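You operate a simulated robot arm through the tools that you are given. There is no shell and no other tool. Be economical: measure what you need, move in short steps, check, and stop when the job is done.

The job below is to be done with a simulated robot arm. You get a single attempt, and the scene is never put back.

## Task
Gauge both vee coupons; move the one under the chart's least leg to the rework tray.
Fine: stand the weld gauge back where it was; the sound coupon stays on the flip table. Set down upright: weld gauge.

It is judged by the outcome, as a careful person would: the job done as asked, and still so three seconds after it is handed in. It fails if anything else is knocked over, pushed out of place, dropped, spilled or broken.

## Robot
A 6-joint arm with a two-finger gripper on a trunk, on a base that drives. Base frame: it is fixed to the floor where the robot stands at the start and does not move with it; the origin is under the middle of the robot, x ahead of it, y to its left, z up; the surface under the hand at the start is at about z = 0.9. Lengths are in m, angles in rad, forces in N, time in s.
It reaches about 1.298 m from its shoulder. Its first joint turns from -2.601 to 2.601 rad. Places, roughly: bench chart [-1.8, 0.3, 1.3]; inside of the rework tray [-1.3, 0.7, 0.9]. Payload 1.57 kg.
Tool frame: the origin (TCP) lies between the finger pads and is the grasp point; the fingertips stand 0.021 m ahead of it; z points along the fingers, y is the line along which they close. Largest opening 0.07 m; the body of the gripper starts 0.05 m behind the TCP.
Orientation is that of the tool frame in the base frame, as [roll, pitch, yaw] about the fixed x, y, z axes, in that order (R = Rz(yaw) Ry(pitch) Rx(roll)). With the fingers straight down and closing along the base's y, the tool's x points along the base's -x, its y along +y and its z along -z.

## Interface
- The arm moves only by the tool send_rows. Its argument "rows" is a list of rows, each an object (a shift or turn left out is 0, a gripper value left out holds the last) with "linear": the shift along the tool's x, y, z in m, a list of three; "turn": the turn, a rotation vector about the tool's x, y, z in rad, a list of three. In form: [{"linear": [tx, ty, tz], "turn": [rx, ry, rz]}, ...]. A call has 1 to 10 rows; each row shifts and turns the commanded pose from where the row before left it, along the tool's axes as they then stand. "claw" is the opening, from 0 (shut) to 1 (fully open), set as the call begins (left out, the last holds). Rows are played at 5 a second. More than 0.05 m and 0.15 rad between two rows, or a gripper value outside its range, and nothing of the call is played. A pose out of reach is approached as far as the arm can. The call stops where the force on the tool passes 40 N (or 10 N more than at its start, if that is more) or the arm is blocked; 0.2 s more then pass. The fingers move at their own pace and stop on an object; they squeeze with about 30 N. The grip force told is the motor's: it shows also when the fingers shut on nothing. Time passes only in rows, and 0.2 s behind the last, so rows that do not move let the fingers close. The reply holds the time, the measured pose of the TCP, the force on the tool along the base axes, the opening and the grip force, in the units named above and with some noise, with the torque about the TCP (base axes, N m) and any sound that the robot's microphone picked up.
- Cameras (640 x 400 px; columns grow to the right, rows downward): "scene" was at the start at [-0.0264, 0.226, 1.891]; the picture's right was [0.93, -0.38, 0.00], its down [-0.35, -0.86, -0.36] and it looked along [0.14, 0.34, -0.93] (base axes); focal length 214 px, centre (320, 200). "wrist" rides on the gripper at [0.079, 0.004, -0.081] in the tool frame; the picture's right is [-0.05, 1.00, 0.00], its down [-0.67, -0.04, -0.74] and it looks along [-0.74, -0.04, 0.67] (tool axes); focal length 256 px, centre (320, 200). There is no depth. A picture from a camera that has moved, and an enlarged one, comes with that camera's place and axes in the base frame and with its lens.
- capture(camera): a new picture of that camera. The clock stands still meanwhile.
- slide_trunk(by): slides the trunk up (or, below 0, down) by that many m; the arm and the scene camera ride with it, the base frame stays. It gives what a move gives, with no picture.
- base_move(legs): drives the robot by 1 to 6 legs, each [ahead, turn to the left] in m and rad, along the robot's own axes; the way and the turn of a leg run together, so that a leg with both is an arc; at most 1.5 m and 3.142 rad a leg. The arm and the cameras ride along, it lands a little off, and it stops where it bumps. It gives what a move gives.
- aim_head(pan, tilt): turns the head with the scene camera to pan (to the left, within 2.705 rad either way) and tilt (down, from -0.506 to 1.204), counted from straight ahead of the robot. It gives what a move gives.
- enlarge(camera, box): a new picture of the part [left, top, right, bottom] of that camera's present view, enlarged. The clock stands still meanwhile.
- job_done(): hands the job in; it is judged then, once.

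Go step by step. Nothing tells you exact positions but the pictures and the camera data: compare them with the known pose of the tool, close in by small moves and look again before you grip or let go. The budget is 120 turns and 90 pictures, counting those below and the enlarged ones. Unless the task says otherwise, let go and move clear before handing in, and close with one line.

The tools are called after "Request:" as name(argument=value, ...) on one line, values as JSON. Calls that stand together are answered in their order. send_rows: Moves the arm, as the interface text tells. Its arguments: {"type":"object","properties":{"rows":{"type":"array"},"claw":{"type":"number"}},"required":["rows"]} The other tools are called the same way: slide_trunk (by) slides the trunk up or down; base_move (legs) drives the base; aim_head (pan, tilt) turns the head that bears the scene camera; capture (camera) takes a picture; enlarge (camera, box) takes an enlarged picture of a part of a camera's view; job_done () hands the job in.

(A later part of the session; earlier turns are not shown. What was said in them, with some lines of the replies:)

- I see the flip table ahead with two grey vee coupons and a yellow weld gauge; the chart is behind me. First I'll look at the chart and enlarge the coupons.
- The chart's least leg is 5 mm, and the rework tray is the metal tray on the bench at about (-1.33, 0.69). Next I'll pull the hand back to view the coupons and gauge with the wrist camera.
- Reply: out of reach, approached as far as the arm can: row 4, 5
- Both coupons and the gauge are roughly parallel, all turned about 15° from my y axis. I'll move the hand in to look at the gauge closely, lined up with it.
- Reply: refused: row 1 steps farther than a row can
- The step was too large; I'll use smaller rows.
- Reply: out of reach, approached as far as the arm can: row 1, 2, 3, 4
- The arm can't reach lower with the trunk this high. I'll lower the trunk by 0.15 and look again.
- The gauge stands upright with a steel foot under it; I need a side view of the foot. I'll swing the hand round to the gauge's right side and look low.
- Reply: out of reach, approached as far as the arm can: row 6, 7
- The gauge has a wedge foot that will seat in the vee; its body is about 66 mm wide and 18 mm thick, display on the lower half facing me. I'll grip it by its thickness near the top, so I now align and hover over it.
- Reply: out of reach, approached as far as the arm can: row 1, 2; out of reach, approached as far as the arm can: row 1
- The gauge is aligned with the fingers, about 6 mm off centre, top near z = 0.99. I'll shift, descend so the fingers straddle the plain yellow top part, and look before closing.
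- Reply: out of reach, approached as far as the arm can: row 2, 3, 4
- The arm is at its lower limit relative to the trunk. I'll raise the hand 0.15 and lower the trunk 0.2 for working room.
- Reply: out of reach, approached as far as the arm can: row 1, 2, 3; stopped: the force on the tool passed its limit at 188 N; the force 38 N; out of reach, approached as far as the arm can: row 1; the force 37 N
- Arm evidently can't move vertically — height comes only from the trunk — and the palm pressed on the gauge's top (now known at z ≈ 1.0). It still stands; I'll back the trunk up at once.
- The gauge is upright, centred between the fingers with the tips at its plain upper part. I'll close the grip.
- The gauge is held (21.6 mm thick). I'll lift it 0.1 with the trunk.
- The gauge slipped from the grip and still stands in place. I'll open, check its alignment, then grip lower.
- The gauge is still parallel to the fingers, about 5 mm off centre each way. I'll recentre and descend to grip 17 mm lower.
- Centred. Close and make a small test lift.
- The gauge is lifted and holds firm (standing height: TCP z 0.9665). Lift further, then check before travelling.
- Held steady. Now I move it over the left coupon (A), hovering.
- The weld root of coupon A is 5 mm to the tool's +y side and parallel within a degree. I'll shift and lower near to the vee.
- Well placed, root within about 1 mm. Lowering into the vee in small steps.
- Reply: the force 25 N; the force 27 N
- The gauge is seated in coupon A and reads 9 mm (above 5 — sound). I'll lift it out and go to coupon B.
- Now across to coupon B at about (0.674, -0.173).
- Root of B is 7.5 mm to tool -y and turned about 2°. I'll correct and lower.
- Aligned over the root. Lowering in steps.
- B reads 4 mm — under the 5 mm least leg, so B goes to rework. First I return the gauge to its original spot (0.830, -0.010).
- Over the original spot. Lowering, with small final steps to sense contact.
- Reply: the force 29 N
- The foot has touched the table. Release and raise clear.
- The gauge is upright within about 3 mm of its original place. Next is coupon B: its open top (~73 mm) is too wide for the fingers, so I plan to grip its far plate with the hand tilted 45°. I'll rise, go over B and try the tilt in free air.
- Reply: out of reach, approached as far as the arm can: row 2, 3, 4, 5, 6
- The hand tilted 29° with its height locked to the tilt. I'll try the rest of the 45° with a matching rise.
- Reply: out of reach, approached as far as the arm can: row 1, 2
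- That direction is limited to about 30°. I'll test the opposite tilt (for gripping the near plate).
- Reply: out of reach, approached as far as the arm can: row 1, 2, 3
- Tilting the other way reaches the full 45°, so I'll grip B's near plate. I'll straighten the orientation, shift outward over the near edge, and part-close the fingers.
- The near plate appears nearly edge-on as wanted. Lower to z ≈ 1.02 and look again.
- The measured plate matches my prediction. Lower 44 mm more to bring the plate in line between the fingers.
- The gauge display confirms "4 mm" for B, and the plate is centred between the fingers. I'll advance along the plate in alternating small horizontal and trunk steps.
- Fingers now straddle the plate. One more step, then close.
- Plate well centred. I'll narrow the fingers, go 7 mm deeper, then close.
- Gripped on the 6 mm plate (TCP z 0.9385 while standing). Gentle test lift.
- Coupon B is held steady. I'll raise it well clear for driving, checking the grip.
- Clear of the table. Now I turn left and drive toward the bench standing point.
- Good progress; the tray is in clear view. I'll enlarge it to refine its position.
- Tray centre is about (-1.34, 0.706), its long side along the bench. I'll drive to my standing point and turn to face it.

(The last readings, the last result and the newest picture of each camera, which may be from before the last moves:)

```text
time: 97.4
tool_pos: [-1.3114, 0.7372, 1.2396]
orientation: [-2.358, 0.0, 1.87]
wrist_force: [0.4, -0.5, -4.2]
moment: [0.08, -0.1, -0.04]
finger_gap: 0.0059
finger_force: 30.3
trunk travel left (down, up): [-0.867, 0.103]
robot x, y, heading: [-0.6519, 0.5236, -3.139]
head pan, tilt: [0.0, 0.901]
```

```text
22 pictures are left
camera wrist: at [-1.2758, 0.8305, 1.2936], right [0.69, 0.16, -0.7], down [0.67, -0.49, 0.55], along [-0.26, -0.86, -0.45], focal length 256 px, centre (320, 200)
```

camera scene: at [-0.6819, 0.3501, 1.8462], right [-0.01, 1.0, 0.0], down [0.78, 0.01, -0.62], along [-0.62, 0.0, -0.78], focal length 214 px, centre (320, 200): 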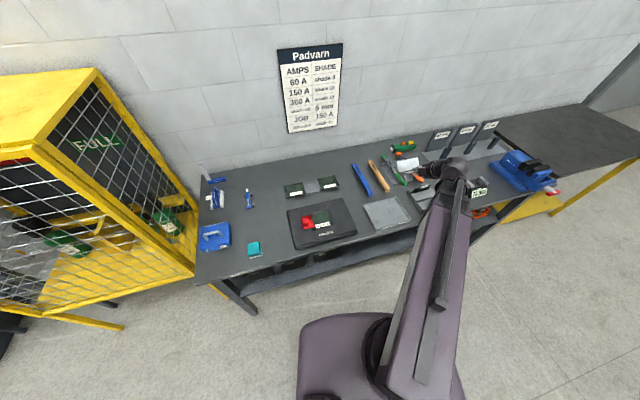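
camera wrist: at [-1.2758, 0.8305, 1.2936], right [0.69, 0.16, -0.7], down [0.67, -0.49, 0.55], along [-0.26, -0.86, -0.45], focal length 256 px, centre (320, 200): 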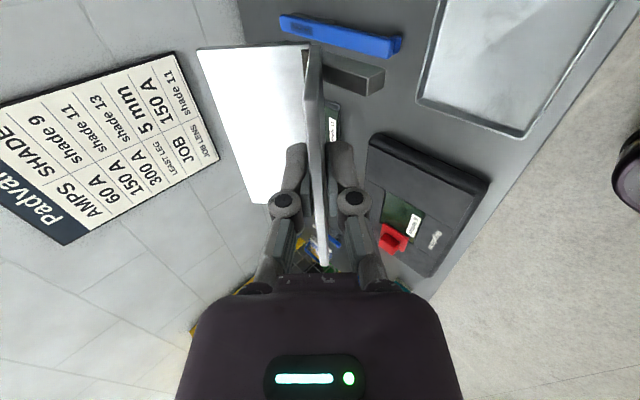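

Nearly in place. Enlarge the tray from here to fix the final offset.

Request:
enlarge(camera="scene", box=[340, 170, 460, 245])

```text
5.33 times, centred on (400, 208) of scene
camera zoom: at [-0.6819, 0.3501, 1.8462], right [-0.01, 1.0, 0.0], down [0.78, 0.01, -0.62], along [-0.62, 0.0, -0.78], focal length 1144 px, centre (-107, 160)
```

zoom: 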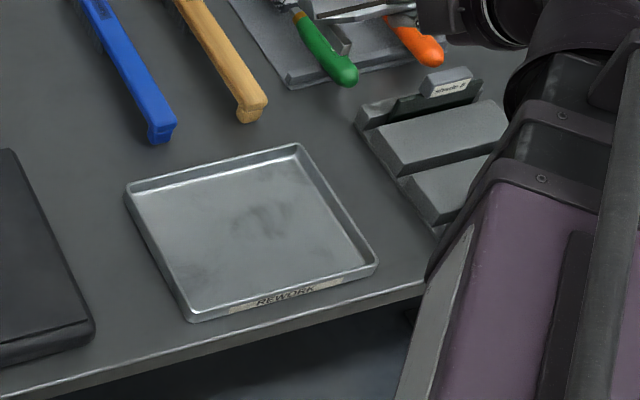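

Tray centre confirmed at (-1.339, 0.704). Shift 24 mm sideways and 8 mm forward, then lower to 1.04 and look.

Request:
send_rows(rows=[{"linear": [-0.0236, -0.0059, 0.0059]}, {}])

Request:
slide_trunk(by=-0.2)

Request:
capture(camera="wrist")

Request:
enlarge(camera="scene", box=[340, 150, 460, 230])

```text
time: 98.0
tool_pos: [-1.3133, 0.7146, 1.2398]
orientation: [-2.36, 0.002, 1.871]
wrist_force: [-0.4, 1.0, -3.7]
moment: [0.04, -0.11, -0.01]
finger_gap: 0.0057
finger_force: 29.8
trunk travel left (down, up): [-0.867, 0.103]
robot x, y, heading: [-0.6492, 0.5217, -3.133]
head pan, tilt: [0.0, 0.901]
```

```text
time: 100.2
tool_pos: [-1.3111, 0.7139, 1.0403]
orientation: [-2.36, 0.003, 1.871]
wrist_force: [-0.3, 0.0, -3.3]
moment: [0.07, -0.1, 0.02]
finger_gap: 0.0058
finger_force: 29.7
trunk travel left (down, up): [-0.667, 0.303]
robot x, y, heading: [-0.6536, 0.523, -3.133]
head pan, tilt: [0.0, 0.901]
```

```text
20 pictures are left
camera wrist: at [-1.2765, 0.807, 1.0933], right [0.69, 0.16, -0.7], down [0.67, -0.49, 0.55], along [-0.26, -0.86, -0.44], focal length 256 px, centre (320, 200)
```

wrist: 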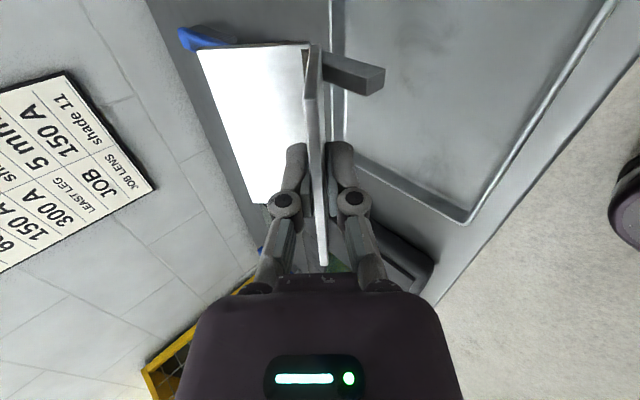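

```text
5.00 times, centred on (400, 190) of scene
camera zoom: at [-0.6819, 0.3521, 1.6464], right [-0.01, 1.0, 0.0], down [0.78, 0.01, -0.62], along [-0.62, 0.0, -0.78], focal length 1072 px, centre (-80, 250)
```

zoom: 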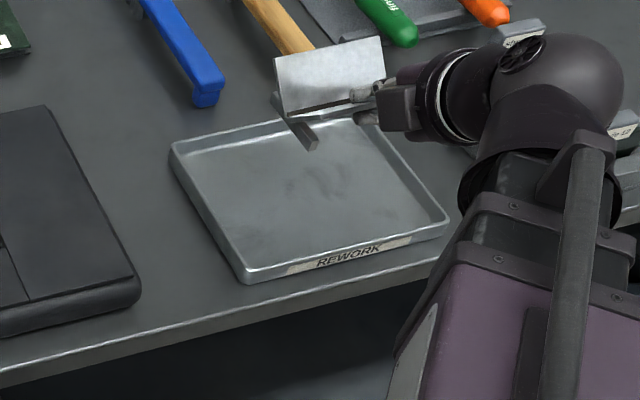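

Lower a further 55 mm, still above the rim, and check.

Request:
slide_trunk(by=-0.055)

Request:
capture(camera="wrist")

Request:
enlarge(camera="scene", box=[340, 130, 460, 210])

```text
time: 101.1
tool_pos: [-1.3121, 0.7139, 0.9854]
orientation: [-2.36, 0.002, 1.872]
wrist_force: [-0.1, 0.5, -4.3]
moment: [0.07, -0.1, -0.01]
finger_gap: 0.0061
finger_force: 30.2
trunk travel left (down, up): [-0.612, 0.358]
robot x, y, heading: [-0.6503, 0.5234, -3.137]
head pan, tilt: [0.0, 0.901]
```

```text
18 pictures are left
camera wrist: at [-1.2764, 0.807, 1.0383], right [0.69, 0.16, -0.7], down [0.67, -0.49, 0.55], along [-0.26, -0.86, -0.44], focal length 256 px, centre (320, 200)
```

wrist: 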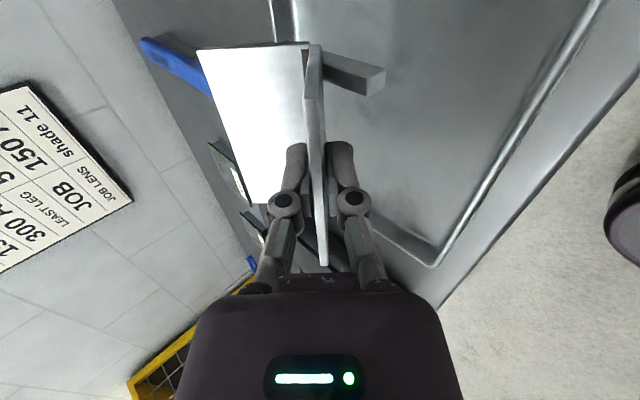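

```text
5.00 times, centred on (400, 170) of scene
camera zoom: at [-0.6818, 0.3521, 1.5914], right [-0.01, 1.0, 0.0], down [0.78, 0.01, -0.62], along [-0.62, 0.0, -0.78], focal length 1072 px, centre (-80, 350)
```

zoom: 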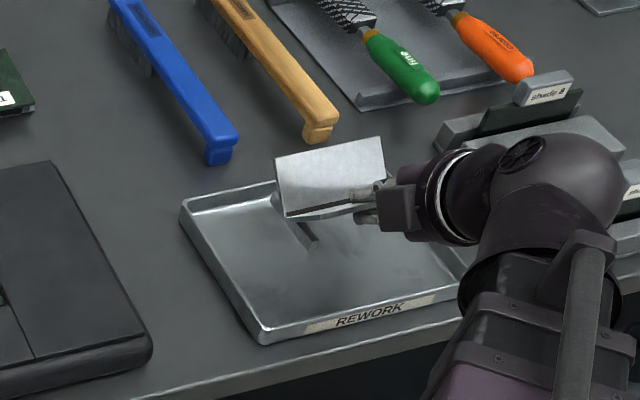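

The coupon lines up over the tray centre. Lowering with fine steps at the end.

Request:
slide_trunk(by=-0.03)

Request:
slide_trunk(by=-0.006)

Request:
slide_trunk(by=-0.003)

Request:
slide_trunk(by=-0.002)

```text
time: 101.9
tool_pos: [-1.3115, 0.7137, 0.9551]
orientation: [-2.36, 0.001, 1.872]
wrist_force: [-0.6, -0.1, -4.6]
moment: [0.06, -0.13, -0.01]
finger_gap: 0.0058
finger_force: 30.1
trunk travel left (down, up): [-0.582, 0.388]
robot x, y, heading: [-0.6466, 0.5207, -3.134]
head pan, tilt: [0.0, 0.901]
```

```text
time: 102.4
tool_pos: [-1.3119, 0.7133, 0.9493]
orientation: [-2.36, 0.002, 1.873]
wrist_force: [-0.3, 0.6, -5.0]
moment: [0.08, -0.12, -0.02]
finger_gap: 0.0059
finger_force: 29.9
trunk travel left (down, up): [-0.576, 0.394]
robot x, y, heading: [-0.6521, 0.5207, -3.138]
head pan, tilt: [0.0, 0.901]
```

```text
time: 103.0
tool_pos: [-1.3119, 0.7133, 0.9469]
orientation: [-2.36, 0.001, 1.872]
wrist_force: [0.1, 0.2, -3.5]
moment: [0.08, -0.12, 0.0]
finger_gap: 0.0061
finger_force: 29.6
trunk travel left (down, up): [-0.573, 0.397]
robot x, y, heading: [-0.6522, 0.517, -3.134]
head pan, tilt: [0.0, 0.901]
```

```text
time: 103.5
tool_pos: [-1.312, 0.7136, 0.9447]
orientation: [-2.359, 0.004, 1.871]
wrist_force: [-0.3, 0.5, -3.7]
moment: [0.03, -0.11, 0.0]
finger_gap: 0.0061
finger_force: 30.7
trunk travel left (down, up): [-0.571, 0.399]
robot x, y, heading: [-0.653, 0.5213, -3.136]
head pan, tilt: [0.0, 0.901]
```

Request:
slide_trunk(by=-0.002)

Request:
slide_trunk(by=-0.0015)

Request:
enlarge(camera="scene", box=[340, 120, 460, 200])

```text
time: 104.0
tool_pos: [-1.3124, 0.714, 0.9433]
orientation: [-2.357, 0.001, 1.871]
wrist_force: [0.6, 1.1, 0.5]
moment: [0.22, 0.09, -0.12]
finger_gap: 0.0059
finger_force: 29.8
trunk travel left (down, up): [-0.569, 0.401]
robot x, y, heading: [-0.6492, 0.5198, -3.133]
head pan, tilt: [0.0, 0.901]
```

```text
time: 104.5
tool_pos: [-1.3117, 0.7134, 0.9426]
orientation: [-2.356, -0.001, 1.87]
wrist_force: [-1.3, 1.8, 17.7]
moment: [0.52, 0.42, -0.19]
finger_gap: 0.0057
finger_force: 30.1
trunk travel left (down, up): [-0.568, 0.402]
robot x, y, heading: [-0.6499, 0.5246, -3.133]
head pan, tilt: [0.0, 0.901]
```

```text
5.00 times, centred on (400, 160) of scene
camera zoom: at [-0.68, 0.3517, 1.5471], right [-0.01, 1.0, 0.0], down [0.78, 0.01, -0.62], along [-0.62, 0.0, -0.78], focal length 1072 px, centre (-80, 400)
```

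zoom: 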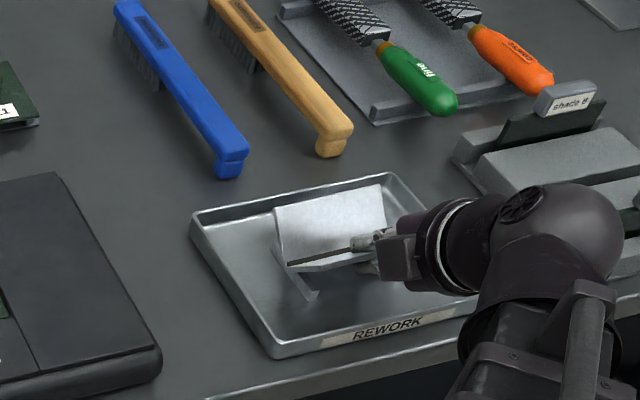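

Coupon B rests in the rework tray. Release with a small opening and back out along the plate in small alternating steps.

Request:
send_rows(claw=0.37, rows=[{}, {}, {}])

Request:
capture(camera="wrist")

```text
time: 105.3
tool_pos: [-1.3114, 0.7133, 0.9406]
orientation: [-2.358, 0.001, 1.87]
wrist_force: [0.9, -0.2, -0.1]
moment: [0.02, 0.02, -0.01]
finger_gap: 0.026
finger_force: 0.0
trunk travel left (down, up): [-0.568, 0.402]
robot x, y, heading: [-0.6505, 0.5197, -3.14]
head pan, tilt: [0.0, 0.901]
```

```text
15 pictures are left
camera wrist: at [-1.2763, 0.8069, 0.9939], right [0.69, 0.16, -0.7], down [0.67, -0.49, 0.55], along [-0.26, -0.86, -0.44], focal length 256 px, centre (320, 200)
```

wrist: 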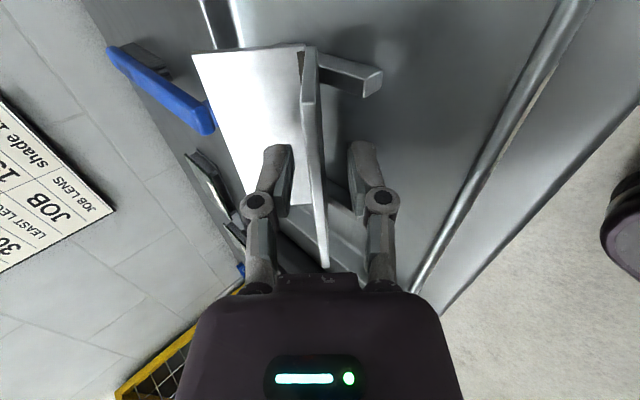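

Released; coupon is level. Backing out.

Request:
slide_trunk(by=0.008)

Request:
send_rows(rows=[{"linear": [0, 0.0057, -0.0057]}, {}])

Request:
slide_trunk(by=0.01)

Request:
send_rows(claw=0.6, rows=[{"linear": [0, 0.0071, -0.0071]}, {}])

Request:
slide_trunk(by=0.012)

Request:
send_rows(rows=[{"linear": [0, 0.0085, -0.0085]}, {}])

Request:
capture(camera="wrist")

```text
time: 105.9
tool_pos: [-1.3108, 0.7138, 0.9486]
orientation: [-2.359, 0.002, 1.871]
wrist_force: [0.7, 0.0, -0.1]
moment: [-0.02, 0.0, 0.0]
finger_gap: 0.0259
finger_force: 0.0
trunk travel left (down, up): [-0.576, 0.394]
robot x, y, heading: [-0.6519, 0.5225, -3.134]
head pan, tilt: [0.0, 0.901]
```

```text
time: 106.5
tool_pos: [-1.3032, 0.7174, 0.948]
orientation: [-2.359, 0.001, 1.872]
wrist_force: [-0.6, -0.1, -0.1]
moment: [0.02, 0.04, -0.01]
finger_gap: 0.0259
finger_force: 0.2
trunk travel left (down, up): [-0.576, 0.394]
robot x, y, heading: [-0.6489, 0.518, -3.135]
head pan, tilt: [0.0, 0.901]
```

```text
time: 107.1
tool_pos: [-1.3037, 0.717, 0.9596]
orientation: [-2.36, 0.001, 1.87]
wrist_force: [-0.3, 0.3, -0.8]
moment: [0.04, 0.0, -0.02]
finger_gap: 0.0258
finger_force: 0.1
trunk travel left (down, up): [-0.586, 0.384]
robot x, y, heading: [-0.6493, 0.5216, -3.133]
head pan, tilt: [0.0, 0.901]
```

```text
time: 107.7
tool_pos: [-1.2945, 0.7197, 0.9588]
orientation: [-2.357, 0.002, 1.871]
wrist_force: [-0.1, -0.8, 0.3]
moment: [0.02, -0.02, 0.03]
finger_gap: 0.042
finger_force: 0.0
trunk travel left (down, up): [-0.586, 0.384]
robot x, y, heading: [-0.65, 0.5231, -3.133]
head pan, tilt: [0.0, 0.901]
```

```text
time: 108.3
tool_pos: [-1.2949, 0.7192, 0.9711]
orientation: [-2.358, 0.003, 1.872]
wrist_force: [0.4, 0.2, 0.4]
moment: [0.02, 0.02, 0.0]
finger_gap: 0.0421
finger_force: 0.0
trunk travel left (down, up): [-0.598, 0.372]
robot x, y, heading: [-0.6485, 0.5239, -3.135]
head pan, tilt: [0.0, 0.901]
```

```text
time: 108.9
tool_pos: [-1.282, 0.7232, 0.9707]
orientation: [-2.36, 0.0, 1.871]
wrist_force: [-0.2, -0.8, -0.8]
moment: [0.0, 0.01, -0.01]
finger_gap: 0.0419
finger_force: 0.1
trunk travel left (down, up): [-0.598, 0.372]
robot x, y, heading: [-0.6494, 0.5224, -3.134]
head pan, tilt: [0.0, 0.901]
```

```text
14 pictures are left
camera wrist: at [-1.2473, 0.816, 1.024], right [0.69, 0.16, -0.7], down [0.68, -0.49, 0.55], along [-0.26, -0.86, -0.44], focal length 256 px, centre (320, 200)
```

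wrist: 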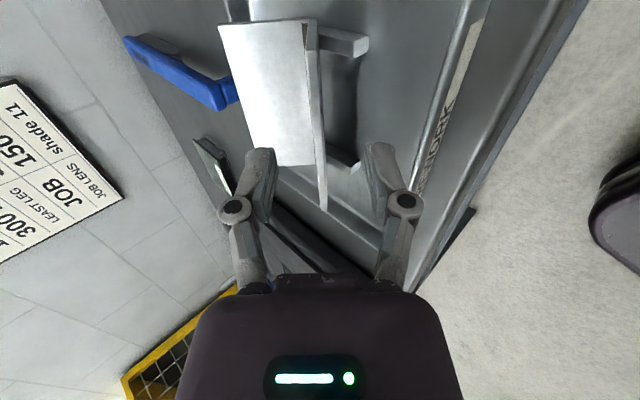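

Fingertips are past the plate edge. Back off a little more, then rise clear and check.

Request:
slide_trunk(by=0.012)

Request:
send_rows(rows=[{"linear": [0, 0.0141, -0.0141]}, {"linear": [0, 0.0141, -0.0141]}, {}])

Request:
slide_trunk(by=0.2)

Request:
enlarge(camera="scene", box=[320, 150, 480, 260])

```text
time: 109.5
tool_pos: [-1.2821, 0.7232, 0.982]
orientation: [-2.358, 0.003, 1.872]
wrist_force: [0.1, 1.0, 0.7]
moment: [0.01, -0.01, 0.0]
finger_gap: 0.042
finger_force: 0.1
trunk travel left (down, up): [-0.61, 0.36]
robot x, y, heading: [-0.6508, 0.5223, -3.136]
head pan, tilt: [0.0, 0.901]
```

```text
time: 110.3
tool_pos: [-1.246, 0.7336, 0.9825]
orientation: [-2.359, 0.002, 1.87]
wrist_force: [-0.5, 0.0, 0.2]
moment: [-0.01, -0.01, 0.02]
finger_gap: 0.0419
finger_force: 0.1
trunk travel left (down, up): [-0.61, 0.36]
robot x, y, heading: [-0.6492, 0.5221, -3.135]
head pan, tilt: [0.0, 0.901]
```

```text
time: 112.4
tool_pos: [-1.245, 0.7334, 1.1818]
orientation: [-2.358, 0.002, 1.871]
wrist_force: [-0.3, 0.7, 0.4]
moment: [0.01, 0.01, -0.05]
finger_gap: 0.0421
finger_force: 0.1
trunk travel left (down, up): [-0.81, 0.16]
robot x, y, heading: [-0.6491, 0.5242, -3.132]
head pan, tilt: [0.0, 0.901]
```

```text
3.64 times, centred on (400, 205) of scene
camera zoom: at [-0.6815, 0.352, 1.7888], right [-0.01, 1.0, 0.0], down [0.78, 0.01, -0.62], along [-0.62, 0.0, -0.78], focal length 780 px, centre (29, 182)
```

zoom: 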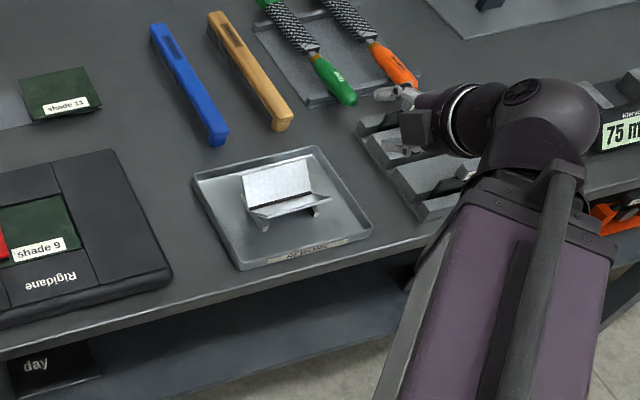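

Coupon B stands in the rework tray, hand clear. Final check of the flip table by turning the head.

Request:
aim_head(pan=2.65, tilt=0.5)

Request:
capture(camera="scene")

```text
time: 114.8
tool_pos: [-1.2451, 0.7336, 1.1835]
orientation: [-2.359, 0.001, 1.872]
wrist_force: [-0.5, -0.2, -0.7]
moment: [-0.02, -0.02, 0.03]
finger_gap: 0.0418
finger_force: 0.1
trunk travel left (down, up): [-0.81, 0.16]
robot x, y, heading: [-0.6501, 0.5238, -3.135]
head pan, tilt: [2.649, 0.499]
```

```text
12 pictures are left
camera scene: at [-0.5255, 0.31, 1.8227], right [-0.47, -0.88, 0.0], down [-0.42, 0.22, -0.88], along [0.78, -0.41, -0.48], focal length 214 px, centre (320, 200)
```

scene: 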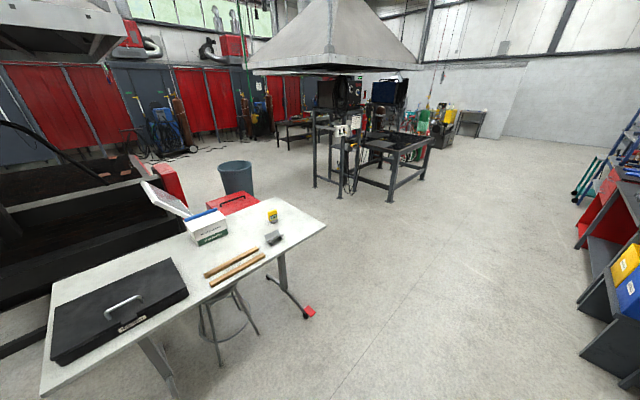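

The gauge stands upright where it was, and coupon A is still on the flip table. Everything else looks undisturbed, so I'm handing in.

Request:
job_done()

```text
The job is handed in.
```

I gauged both coupons against the chart's 5 mm least leg: one read 9 mm (sound) and stays on the flip table; the other read 4 mm and is now standing in the rework tray. The weld gauge is back upright, within about 3 mm of where it was. While I was working out how the arm moves, the gripper's palm pressed hard on the gauge's top (a 188 N peak); it stayed standing and read normally afterwards.
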